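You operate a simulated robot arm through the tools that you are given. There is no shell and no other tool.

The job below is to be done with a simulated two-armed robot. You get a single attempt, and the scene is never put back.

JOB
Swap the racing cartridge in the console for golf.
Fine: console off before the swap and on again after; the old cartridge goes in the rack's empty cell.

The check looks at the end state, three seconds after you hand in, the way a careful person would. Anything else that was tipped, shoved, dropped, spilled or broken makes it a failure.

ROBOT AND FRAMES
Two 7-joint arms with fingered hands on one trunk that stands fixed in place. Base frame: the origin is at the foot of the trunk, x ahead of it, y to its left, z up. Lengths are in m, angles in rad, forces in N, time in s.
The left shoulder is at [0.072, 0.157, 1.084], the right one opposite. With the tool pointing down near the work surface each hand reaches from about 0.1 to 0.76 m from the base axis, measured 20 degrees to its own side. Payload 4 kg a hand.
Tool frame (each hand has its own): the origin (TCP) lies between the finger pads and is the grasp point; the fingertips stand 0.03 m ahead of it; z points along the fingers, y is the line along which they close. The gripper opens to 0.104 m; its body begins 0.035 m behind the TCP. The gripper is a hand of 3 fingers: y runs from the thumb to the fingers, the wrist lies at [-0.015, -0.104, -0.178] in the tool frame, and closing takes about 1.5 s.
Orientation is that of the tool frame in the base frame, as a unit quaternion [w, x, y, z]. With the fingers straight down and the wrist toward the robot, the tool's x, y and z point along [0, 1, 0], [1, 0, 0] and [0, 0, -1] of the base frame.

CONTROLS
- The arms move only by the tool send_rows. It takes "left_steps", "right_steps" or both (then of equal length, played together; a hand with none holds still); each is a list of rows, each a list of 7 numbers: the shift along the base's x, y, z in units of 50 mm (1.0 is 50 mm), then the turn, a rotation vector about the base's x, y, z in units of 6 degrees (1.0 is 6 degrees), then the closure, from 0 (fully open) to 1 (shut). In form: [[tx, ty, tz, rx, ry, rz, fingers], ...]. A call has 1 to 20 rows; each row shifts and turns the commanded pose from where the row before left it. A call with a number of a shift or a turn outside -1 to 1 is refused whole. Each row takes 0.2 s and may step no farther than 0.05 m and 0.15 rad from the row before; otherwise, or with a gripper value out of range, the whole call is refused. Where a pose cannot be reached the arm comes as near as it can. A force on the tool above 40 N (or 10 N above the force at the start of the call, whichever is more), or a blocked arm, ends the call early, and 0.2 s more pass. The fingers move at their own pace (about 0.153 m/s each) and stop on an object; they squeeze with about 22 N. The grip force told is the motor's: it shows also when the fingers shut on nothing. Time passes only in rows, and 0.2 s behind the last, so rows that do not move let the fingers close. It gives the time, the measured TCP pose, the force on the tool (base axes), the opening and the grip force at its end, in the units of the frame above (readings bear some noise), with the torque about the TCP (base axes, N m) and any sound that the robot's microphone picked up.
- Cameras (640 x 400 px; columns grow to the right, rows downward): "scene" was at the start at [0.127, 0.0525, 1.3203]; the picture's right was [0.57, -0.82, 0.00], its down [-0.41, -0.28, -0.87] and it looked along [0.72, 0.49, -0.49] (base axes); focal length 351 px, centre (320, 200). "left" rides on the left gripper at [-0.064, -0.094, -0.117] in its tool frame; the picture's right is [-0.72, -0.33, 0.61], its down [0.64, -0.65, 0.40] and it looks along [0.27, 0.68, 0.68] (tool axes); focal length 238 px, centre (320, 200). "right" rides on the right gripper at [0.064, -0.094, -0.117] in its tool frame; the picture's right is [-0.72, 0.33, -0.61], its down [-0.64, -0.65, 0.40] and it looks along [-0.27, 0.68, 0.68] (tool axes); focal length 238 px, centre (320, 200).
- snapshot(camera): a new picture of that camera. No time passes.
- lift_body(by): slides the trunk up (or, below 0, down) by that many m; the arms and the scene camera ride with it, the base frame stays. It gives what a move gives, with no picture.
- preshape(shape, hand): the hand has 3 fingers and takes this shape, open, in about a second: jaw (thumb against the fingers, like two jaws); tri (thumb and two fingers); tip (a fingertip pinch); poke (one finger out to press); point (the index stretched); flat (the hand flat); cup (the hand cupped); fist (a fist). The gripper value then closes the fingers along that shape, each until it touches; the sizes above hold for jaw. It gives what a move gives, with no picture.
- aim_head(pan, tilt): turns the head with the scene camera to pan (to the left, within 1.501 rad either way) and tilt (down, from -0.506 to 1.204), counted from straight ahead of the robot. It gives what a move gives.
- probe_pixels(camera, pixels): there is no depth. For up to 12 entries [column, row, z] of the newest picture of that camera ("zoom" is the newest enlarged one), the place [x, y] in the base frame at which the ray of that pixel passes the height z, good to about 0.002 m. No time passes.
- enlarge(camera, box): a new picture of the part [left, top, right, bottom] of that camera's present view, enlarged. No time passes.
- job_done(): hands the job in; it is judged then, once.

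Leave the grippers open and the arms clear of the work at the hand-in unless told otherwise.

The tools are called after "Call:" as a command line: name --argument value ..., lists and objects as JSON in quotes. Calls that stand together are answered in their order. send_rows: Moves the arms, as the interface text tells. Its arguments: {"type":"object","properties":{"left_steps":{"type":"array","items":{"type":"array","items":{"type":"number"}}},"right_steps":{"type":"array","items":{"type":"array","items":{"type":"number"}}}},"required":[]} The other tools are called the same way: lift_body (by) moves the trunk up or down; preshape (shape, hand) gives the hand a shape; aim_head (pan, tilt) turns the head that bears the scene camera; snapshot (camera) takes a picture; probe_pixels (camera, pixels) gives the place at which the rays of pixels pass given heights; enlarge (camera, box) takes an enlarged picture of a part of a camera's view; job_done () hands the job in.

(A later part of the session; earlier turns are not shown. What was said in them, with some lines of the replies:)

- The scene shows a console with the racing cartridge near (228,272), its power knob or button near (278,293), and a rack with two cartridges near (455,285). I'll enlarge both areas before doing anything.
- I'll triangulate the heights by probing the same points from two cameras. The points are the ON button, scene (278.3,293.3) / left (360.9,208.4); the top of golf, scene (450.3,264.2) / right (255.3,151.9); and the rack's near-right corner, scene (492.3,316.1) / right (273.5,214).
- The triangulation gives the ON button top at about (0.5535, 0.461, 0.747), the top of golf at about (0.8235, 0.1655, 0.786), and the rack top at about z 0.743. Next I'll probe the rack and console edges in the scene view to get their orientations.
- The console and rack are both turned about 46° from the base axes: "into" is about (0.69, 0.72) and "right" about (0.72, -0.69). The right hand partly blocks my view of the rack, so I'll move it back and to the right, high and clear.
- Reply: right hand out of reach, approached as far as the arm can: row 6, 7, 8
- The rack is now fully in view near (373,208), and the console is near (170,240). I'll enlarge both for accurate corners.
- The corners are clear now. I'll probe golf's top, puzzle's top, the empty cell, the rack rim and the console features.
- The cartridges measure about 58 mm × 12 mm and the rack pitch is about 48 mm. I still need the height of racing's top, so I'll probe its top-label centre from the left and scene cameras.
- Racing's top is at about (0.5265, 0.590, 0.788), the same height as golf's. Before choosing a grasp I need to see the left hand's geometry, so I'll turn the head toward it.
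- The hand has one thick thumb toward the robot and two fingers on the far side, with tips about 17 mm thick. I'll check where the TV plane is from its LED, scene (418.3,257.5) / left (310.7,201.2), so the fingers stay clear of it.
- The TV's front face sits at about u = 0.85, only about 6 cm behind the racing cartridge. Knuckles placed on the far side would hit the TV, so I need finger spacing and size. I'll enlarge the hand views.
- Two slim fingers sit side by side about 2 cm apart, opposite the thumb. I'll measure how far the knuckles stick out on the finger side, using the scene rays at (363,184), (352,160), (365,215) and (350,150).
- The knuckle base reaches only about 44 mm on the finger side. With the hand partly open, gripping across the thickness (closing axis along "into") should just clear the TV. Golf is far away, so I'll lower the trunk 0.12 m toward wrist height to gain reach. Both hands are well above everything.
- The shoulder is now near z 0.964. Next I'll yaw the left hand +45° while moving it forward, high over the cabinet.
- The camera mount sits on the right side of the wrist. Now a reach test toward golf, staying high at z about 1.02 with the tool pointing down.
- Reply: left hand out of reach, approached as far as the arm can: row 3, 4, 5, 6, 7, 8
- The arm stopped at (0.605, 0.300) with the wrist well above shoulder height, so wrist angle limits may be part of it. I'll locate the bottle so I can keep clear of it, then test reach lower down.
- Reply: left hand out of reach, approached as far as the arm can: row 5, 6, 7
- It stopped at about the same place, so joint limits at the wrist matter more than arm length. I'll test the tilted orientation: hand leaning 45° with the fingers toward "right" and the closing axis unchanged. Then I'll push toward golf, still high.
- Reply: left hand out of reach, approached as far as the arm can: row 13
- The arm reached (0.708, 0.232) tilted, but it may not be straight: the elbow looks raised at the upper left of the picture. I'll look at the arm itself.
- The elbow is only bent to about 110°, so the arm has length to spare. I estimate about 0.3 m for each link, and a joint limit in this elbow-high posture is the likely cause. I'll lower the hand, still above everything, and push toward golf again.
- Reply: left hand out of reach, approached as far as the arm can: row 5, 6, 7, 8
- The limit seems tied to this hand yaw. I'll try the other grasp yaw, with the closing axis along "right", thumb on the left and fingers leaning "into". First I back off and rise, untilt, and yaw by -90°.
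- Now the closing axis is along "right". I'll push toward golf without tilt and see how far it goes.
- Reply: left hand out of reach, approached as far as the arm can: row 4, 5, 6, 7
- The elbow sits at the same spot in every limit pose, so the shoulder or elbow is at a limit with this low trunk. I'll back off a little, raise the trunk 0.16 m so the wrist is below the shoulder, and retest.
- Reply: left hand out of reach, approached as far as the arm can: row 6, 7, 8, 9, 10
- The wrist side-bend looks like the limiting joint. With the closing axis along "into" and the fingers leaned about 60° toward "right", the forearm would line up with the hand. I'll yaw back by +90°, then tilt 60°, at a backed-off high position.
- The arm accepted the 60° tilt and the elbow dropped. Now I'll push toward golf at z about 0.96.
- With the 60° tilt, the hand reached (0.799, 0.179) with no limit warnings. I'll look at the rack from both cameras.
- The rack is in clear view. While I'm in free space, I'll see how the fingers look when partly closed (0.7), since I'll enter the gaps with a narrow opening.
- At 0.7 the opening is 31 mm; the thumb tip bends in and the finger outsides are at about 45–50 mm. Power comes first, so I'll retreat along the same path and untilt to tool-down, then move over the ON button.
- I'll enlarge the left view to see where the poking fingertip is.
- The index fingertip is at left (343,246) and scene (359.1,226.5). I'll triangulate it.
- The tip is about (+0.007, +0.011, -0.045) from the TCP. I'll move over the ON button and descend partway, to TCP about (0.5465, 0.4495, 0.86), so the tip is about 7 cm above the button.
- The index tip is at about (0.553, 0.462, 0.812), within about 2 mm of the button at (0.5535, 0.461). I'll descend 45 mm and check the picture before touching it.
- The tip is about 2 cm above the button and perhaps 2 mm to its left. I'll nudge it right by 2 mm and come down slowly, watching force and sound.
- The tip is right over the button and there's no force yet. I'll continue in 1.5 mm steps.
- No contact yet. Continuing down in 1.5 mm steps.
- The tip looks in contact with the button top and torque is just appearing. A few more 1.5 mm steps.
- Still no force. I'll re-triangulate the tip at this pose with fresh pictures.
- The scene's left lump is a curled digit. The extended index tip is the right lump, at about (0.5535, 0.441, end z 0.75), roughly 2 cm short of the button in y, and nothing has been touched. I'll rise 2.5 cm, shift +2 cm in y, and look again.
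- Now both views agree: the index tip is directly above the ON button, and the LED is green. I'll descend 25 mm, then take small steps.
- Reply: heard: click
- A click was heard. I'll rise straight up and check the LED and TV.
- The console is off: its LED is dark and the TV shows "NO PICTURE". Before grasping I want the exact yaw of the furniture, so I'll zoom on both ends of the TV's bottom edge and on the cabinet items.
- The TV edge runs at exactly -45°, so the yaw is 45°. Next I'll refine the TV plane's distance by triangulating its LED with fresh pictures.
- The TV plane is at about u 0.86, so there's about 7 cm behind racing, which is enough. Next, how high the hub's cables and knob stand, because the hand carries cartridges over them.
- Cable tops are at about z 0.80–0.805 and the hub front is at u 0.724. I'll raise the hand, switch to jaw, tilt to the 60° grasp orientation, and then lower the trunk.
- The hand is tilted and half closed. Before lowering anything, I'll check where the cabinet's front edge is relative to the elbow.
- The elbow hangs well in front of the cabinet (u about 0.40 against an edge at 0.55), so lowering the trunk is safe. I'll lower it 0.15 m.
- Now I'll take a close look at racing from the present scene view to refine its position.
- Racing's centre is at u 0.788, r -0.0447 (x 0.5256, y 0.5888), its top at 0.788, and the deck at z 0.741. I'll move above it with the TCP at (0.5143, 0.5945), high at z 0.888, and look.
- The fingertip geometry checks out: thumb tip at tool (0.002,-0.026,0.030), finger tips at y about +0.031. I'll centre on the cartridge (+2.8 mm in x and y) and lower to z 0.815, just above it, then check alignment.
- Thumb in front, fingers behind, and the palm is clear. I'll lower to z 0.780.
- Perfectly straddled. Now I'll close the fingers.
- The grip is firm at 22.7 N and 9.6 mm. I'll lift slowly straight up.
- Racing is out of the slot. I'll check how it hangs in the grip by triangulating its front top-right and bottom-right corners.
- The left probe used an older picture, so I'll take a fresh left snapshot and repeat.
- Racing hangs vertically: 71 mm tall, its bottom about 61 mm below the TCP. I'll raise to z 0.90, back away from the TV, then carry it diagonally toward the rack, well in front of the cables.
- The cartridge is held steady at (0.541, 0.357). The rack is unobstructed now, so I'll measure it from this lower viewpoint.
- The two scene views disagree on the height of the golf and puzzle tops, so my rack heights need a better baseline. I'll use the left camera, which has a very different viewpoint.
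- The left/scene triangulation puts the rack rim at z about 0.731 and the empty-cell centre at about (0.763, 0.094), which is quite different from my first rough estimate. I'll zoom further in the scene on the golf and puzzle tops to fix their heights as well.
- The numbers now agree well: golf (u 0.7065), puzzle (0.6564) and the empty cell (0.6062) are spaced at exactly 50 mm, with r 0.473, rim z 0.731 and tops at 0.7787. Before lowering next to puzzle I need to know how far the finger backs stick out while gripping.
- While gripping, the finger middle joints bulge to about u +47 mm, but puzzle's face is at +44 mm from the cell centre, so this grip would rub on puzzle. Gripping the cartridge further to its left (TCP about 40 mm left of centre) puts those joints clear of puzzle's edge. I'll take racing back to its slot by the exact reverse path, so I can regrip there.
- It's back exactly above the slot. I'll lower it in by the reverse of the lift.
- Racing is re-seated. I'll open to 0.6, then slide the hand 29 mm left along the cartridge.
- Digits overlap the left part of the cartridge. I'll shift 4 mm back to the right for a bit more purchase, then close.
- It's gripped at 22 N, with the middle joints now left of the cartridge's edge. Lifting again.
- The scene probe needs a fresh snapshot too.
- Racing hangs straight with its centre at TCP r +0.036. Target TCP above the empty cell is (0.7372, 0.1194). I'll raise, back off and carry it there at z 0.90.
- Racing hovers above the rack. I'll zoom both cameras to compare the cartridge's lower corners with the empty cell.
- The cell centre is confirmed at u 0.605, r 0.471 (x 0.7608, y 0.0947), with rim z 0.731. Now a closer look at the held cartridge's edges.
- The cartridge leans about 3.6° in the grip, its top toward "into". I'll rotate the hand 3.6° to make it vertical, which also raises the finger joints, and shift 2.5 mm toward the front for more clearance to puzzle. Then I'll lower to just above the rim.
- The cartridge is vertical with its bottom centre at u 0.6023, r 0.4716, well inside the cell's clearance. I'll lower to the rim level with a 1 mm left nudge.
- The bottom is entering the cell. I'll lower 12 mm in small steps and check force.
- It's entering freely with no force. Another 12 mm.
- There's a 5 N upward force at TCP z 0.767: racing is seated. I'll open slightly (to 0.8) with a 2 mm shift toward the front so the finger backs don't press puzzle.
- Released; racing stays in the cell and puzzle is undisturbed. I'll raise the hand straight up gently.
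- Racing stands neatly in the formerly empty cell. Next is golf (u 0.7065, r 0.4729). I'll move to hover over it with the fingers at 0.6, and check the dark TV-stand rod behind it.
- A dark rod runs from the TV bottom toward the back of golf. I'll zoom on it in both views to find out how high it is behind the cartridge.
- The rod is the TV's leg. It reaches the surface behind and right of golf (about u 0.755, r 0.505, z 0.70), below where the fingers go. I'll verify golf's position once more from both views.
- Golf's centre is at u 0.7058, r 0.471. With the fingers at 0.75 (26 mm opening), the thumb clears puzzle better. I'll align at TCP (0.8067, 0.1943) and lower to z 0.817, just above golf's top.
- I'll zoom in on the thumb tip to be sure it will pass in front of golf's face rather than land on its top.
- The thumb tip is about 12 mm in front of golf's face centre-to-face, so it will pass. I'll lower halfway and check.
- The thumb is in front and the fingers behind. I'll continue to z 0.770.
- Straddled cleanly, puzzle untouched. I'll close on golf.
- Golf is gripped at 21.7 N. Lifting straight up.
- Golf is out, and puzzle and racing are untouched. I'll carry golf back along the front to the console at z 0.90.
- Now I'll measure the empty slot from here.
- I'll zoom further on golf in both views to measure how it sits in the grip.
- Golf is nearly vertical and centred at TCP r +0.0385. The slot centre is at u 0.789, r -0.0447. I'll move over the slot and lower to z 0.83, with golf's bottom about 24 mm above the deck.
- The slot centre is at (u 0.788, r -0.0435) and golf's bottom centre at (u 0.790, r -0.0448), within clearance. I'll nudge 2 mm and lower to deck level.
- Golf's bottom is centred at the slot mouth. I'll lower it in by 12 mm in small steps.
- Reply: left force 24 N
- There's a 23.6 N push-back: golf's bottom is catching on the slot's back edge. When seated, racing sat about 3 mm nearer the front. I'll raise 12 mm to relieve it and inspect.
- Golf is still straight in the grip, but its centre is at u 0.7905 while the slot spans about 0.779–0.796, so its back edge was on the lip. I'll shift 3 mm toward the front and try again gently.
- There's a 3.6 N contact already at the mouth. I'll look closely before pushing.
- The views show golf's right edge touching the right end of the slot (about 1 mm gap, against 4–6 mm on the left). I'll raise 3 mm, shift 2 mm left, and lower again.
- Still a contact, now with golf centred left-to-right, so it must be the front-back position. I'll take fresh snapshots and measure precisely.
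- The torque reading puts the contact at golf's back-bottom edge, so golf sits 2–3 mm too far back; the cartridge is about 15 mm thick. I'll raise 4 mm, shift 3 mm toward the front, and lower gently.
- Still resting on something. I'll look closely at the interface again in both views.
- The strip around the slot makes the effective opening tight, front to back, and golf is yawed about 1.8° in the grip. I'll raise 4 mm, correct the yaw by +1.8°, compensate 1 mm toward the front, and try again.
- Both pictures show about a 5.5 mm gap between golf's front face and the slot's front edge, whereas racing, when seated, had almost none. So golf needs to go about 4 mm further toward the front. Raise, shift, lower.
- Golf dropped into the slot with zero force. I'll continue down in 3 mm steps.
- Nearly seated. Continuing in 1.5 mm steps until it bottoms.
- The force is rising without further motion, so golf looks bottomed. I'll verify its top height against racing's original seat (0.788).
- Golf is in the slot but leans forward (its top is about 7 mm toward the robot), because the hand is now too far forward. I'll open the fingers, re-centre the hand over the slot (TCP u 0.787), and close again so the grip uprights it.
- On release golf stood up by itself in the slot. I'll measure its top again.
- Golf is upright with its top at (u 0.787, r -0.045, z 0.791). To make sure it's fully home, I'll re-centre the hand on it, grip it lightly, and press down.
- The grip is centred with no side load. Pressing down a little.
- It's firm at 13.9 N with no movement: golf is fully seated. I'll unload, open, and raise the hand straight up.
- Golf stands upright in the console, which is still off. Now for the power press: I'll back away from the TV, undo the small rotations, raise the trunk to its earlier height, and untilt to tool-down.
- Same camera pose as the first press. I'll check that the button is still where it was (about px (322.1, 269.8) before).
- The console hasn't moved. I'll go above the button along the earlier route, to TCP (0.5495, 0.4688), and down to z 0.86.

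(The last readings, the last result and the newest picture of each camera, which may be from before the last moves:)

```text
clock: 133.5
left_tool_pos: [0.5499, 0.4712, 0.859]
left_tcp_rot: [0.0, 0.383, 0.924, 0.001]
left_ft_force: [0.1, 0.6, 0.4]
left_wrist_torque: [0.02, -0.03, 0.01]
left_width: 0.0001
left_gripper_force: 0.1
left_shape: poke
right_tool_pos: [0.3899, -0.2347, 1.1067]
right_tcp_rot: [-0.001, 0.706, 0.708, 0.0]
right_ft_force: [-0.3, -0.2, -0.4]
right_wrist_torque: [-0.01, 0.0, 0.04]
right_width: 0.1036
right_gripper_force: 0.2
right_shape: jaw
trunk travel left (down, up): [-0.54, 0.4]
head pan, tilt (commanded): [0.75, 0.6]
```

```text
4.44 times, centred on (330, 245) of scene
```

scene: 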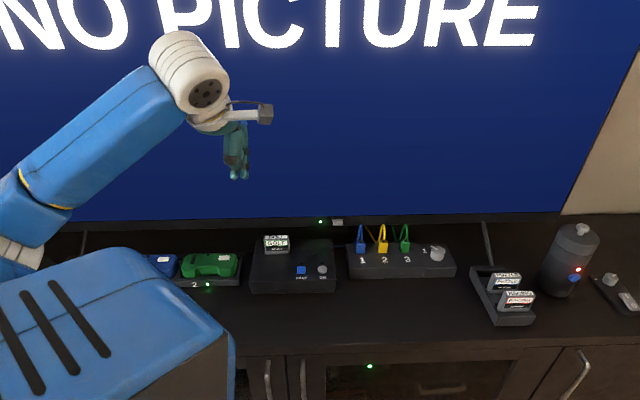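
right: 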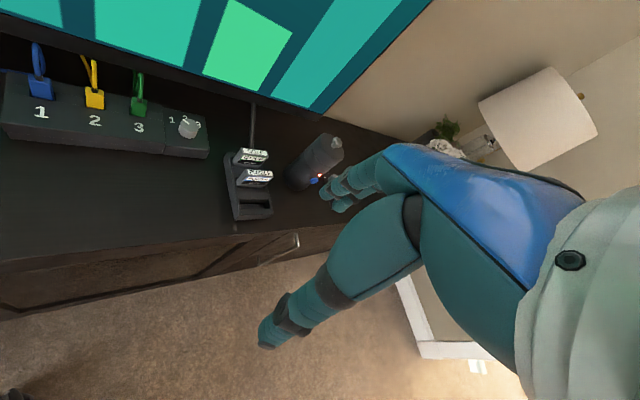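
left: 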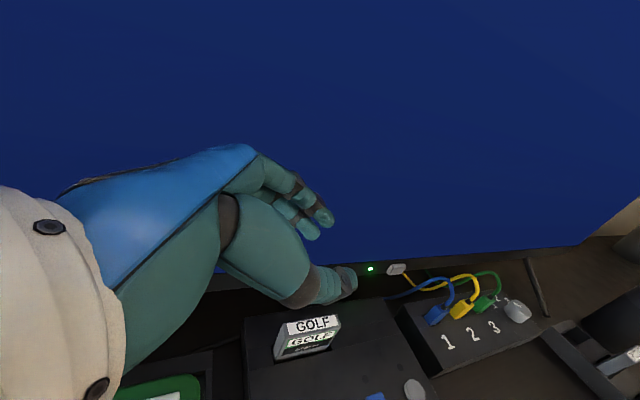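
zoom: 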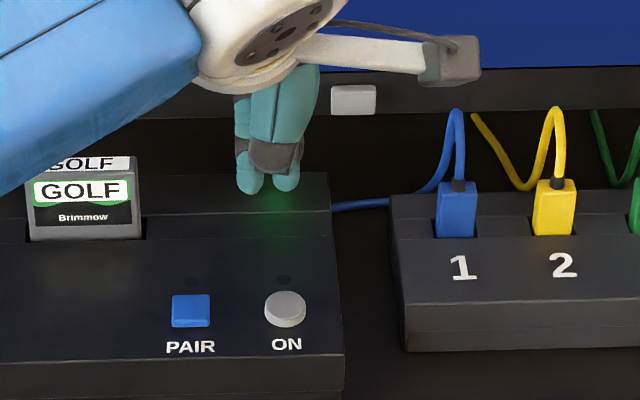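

The view matches the first press to within about 1.5 mm. I'll nudge back and descend to just above the button.

Call:
send_rows --left_steps '[[-0.01, -0.03, -0.5, 0, 0, 0, 0], [0, 0, -0.52, 0, 0, 0, 0], [0, 0, 0, 0, 0, 0, 0]]'

Call:
enlarge --camera "left" --box '[300, 210, 390, 280]'

Call:
enlarge --camera "scene" --box '[300, 240, 345, 285]'

```text
clock: 134.3
left_tool_pos: [0.5485, 0.4687, 0.8085]
left_tcp_rot: [-0.001, 0.384, 0.923, 0.0]
left_ft_force: [-0.3, 0.7, -0.5]
left_wrist_torque: [0.02, 0.0, -0.03]
left_width: 0.0
left_gripper_force: 0.0
left_shape: poke
right_tool_pos: [0.3896, -0.2352, 1.1074]
right_tcp_rot: [-0.002, 0.706, 0.708, 0.0]
right_ft_force: [0.1, -0.8, -0.2]
right_wrist_torque: [-0.02, 0.02, -0.01]
right_width: 0.1039
right_gripper_force: 0.0
right_shape: jaw
trunk travel left (down, up): [-0.54, 0.4]
head pan, tilt (commanded): [0.75, 0.6]
```

```text
5.71 times, centred on (345, 245) of left
```

zoom: 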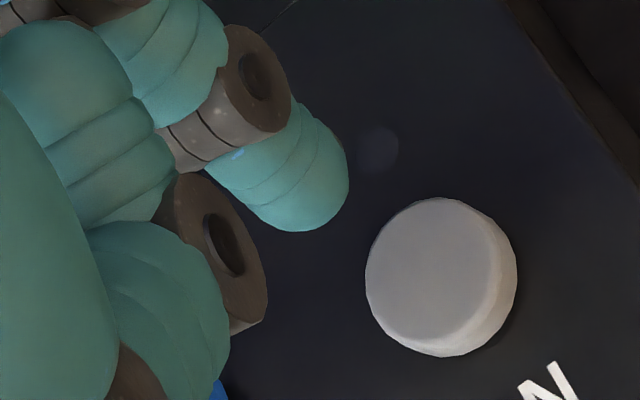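

```text
8.89 times, centred on (322, 262) of scene
```

zoom: 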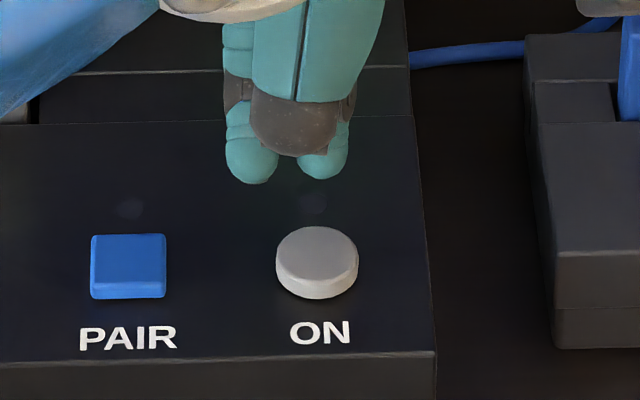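

This is the same geometry as the successful first press. I'll press with the same small descent.

Call:
send_rows --left_steps '[[0, 0, -0.3, 0, 0, 0, 0], [0, 0, -0.2, 0, 0, 0, 0], [0, 0, -0.04, 0, 0, 0, 0], [0, 0, -0.04, 0, 0, 0, 0]]'

```text
clock: 135.3
left_tool_pos: [0.5483, 0.4675, 0.7798]
left_tcp_rot: [-0.002, 0.383, 0.924, 0.0]
left_ft_force: [1.1, 0.0, 1.4]
left_wrist_torque: [0.01, -0.01, -0.01]
left_width: 0.0002
left_gripper_force: 0.1
left_shape: poke
right_tool_pos: [0.3895, -0.2353, 1.1072]
right_tcp_rot: [-0.001, 0.706, 0.708, 0.0]
right_ft_force: [0.5, 0.1, 0.1]
right_wrist_torque: [-0.01, 0.01, 0.02]
right_width: 0.1038
right_gripper_force: 0.2
right_shape: jaw
trunk travel left (down, up): [-0.54, 0.4]
head pan, tilt (commanded): [0.75, 0.6]
heard: click
```

A click again. I'll rise straight up and check the console and TV.

Call:
send_rows --left_steps '[[0, 0, 0.4, 0, 0, 0, 0], [0, 0, 0.7, 0, 0, 0, 0], [0, 0, 0.9, 0, 0, 0, 0], [0, 0, 0.9, 0, 0, 0, 0], [0, 0, 0.9, 0, 0, 0, 0], [0, 0, 0, 0, 0, 0, 0]]'

Call:
snapshot --camera "scene"

Call:
enlarge --camera "scene" --box '[240, 200, 360, 300]'

```text
clock: 136.7
left_tool_pos: [0.5484, 0.4669, 0.9691]
left_tcp_rot: [-0.001, 0.382, 0.924, 0.001]
left_ft_force: [-1.1, 0.0, 0.1]
left_wrist_torque: [-0.02, -0.02, 0.02]
left_width: 0.0
left_gripper_force: 0.0
left_shape: poke
right_tool_pos: [0.3892, -0.2354, 1.1078]
right_tcp_rot: [-0.002, 0.707, 0.707, -0.001]
right_ft_force: [0.0, 0.2, -0.6]
right_wrist_torque: [0.0, -0.01, -0.02]
right_width: 0.1037
right_gripper_force: 0.0
right_shape: jaw
trunk travel left (down, up): [-0.54, 0.4]
head pan, tilt (commanded): [0.75, 0.6]
```

```text
taken
```

scene: 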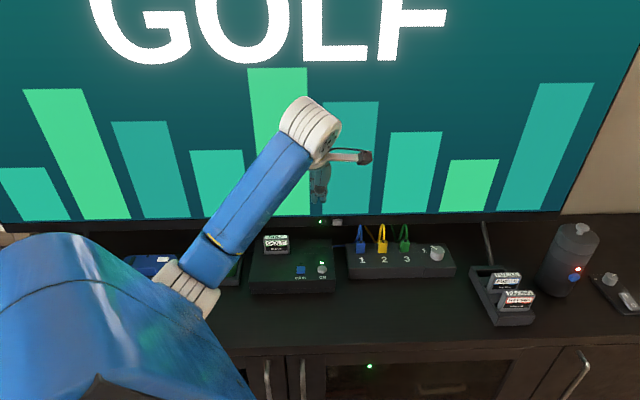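

```text
4.00 times, centred on (300, 250) of scene
```

zoom: 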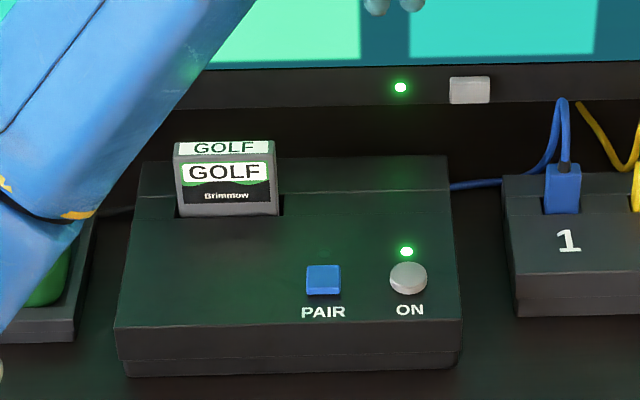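

The TV shows GOLF and the console's LED is green. I'll bring the left hand up and back toward its starting place, with jaw open.

Call:
send_rows --left_steps '[[0, 0, 0.9, 0, 0, 0, 0], [0, 0, 0.9, 0, 0, 0, 0], [-0.6, -0.09, 0, 0, 0, -0.9375, 0], [-0.6, -0.09, 0, 0, 0, -0.9375, 0], [-0.6, -0.09, 0, 0, 0, -0.9375, 0], [-0.6, -0.09, 0, 0, 0, -0.9375, 0], [-0.6, -0.09, 0, 0, 0, -0.9375, 0], [-0.6, -0.09, 0, 0, 0, -0.9375, 0], [-0.6, -0.09, 0, 0, 0, -0.9375, 0], [-0.6, -0.09, 0, 0, 0, -0.9375, 0], [0, 0, 0, 0, 0, 0, 0]]'

Call:
preshape --shape "jaw" --hand "left"

Call:
snapshot --camera "scene"

Call:
enlarge --camera "scene" --box '[450, 220, 570, 330]'

Call:
enlarge --camera "scene" --box '[130, 210, 340, 310]'

```text
clock: 139.1
left_tool_pos: [0.3088, 0.4304, 1.0591]
left_tcp_rot: [0.0, 0.708, 0.707, 0.0]
left_ft_force: [0.6, 0.1, 0.4]
left_wrist_torque: [0.0, -0.01, 0.01]
left_width: 0.0002
left_gripper_force: 0.0
left_shape: poke
right_tool_pos: [0.3914, -0.235, 1.1081]
right_tcp_rot: [-0.002, 0.706, 0.708, 0.0]
right_ft_force: [-0.8, -0.6, 0.3]
right_wrist_torque: [0.03, 0.03, -0.04]
right_width: 0.1038
right_gripper_force: 0.0
right_shape: jaw
trunk travel left (down, up): [-0.54, 0.4]
head pan, tilt (commanded): [0.75, 0.6]
```

```text
clock: 140.0
left_tool_pos: [0.3088, 0.4309, 1.0594]
left_tcp_rot: [0.0, 0.707, 0.707, 0.0]
left_ft_force: [-0.2, -0.9, -0.5]
left_wrist_torque: [0.02, 0.02, -0.03]
left_width: 0.1039
left_gripper_force: 0.1
left_shape: jaw
right_tool_pos: [0.3895, -0.2347, 1.1069]
right_tcp_rot: [-0.002, 0.706, 0.708, -0.001]
right_ft_force: [0.8, 0.6, -1.0]
right_wrist_torque: [-0.02, -0.01, 0.04]
right_width: 0.1037
right_gripper_force: 0.0
right_shape: jaw
trunk travel left (down, up): [-0.54, 0.4]
head pan, tilt (commanded): [0.75, 0.6]
```

```text
taken
```

scene: 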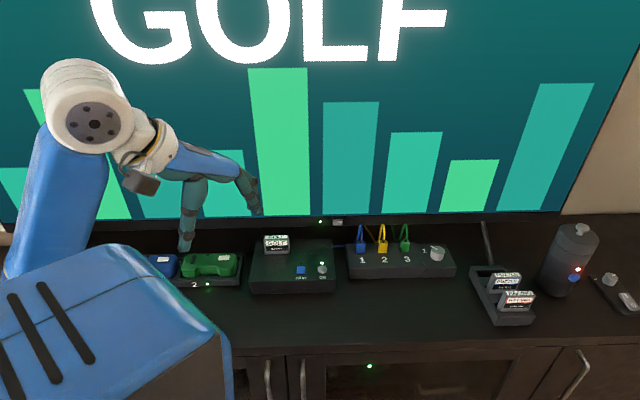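

```text
3.64 times, centred on (510, 275) of scene
```

zoom: 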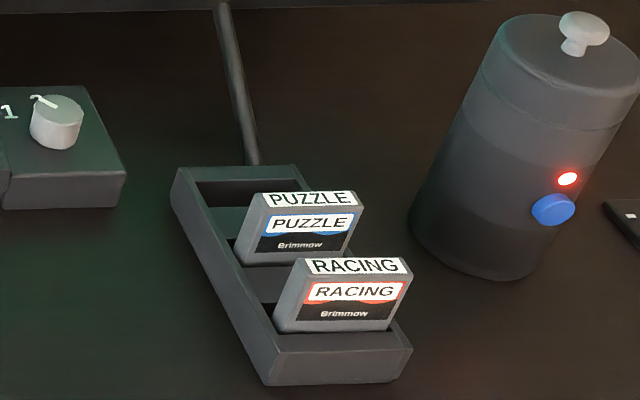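

```text
3.05 times, centred on (235, 260) of scene
```

zoom: 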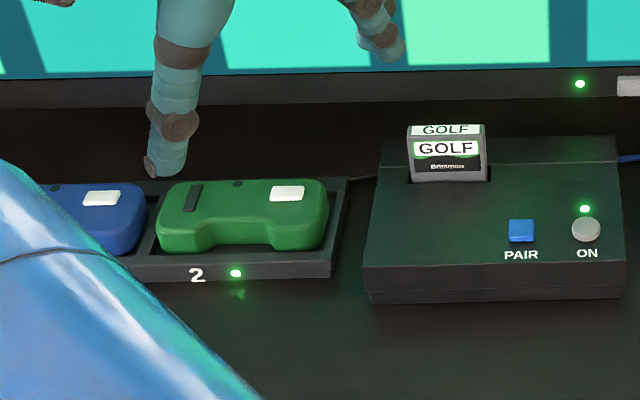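

The end state looks right:
- **Console:** on, with golf upright in the slot and GOLF on the TV.
- **Rack:** racing is in the cell that was empty, and puzzle is undisturbed.
- **Surroundings:** the controllers, hub, cables and bottle are as they were.
- **Arms:** both grippers are open and clear of the work.

I'm handing in.

Call:
job_done

```text
The job is handed in.
```

The swap is done and handed in. Golf is seated in the console, the console is back on, and the TV shows GOLF.

- **Power:** I switched the console off before touching the cartridges; the TV went to "NO PICTURE" and the LED went dark. After the swap I pressed the button once more, and the LED came back green.
- **Racing:** It is in the rack cell that was empty at the start. Golf's old cell at the back of the rack is now the empty one.
- **Golf insertion:** It caught on the edge of the slot several times before it lined up, with up to about 24 N of downward force on the console. It then went in and bottomed firmly. The console's ON button measured in the same place afterwards.
- **Everything else:** Puzzle, the controllers, hub, cables and bottle looked undisturbed in the last pictures. Both grippers are open and clear of the work.

I gripped racing twice. The first grip would have rubbed against puzzle, so I put racing back in the console slot and took it again further to the left.
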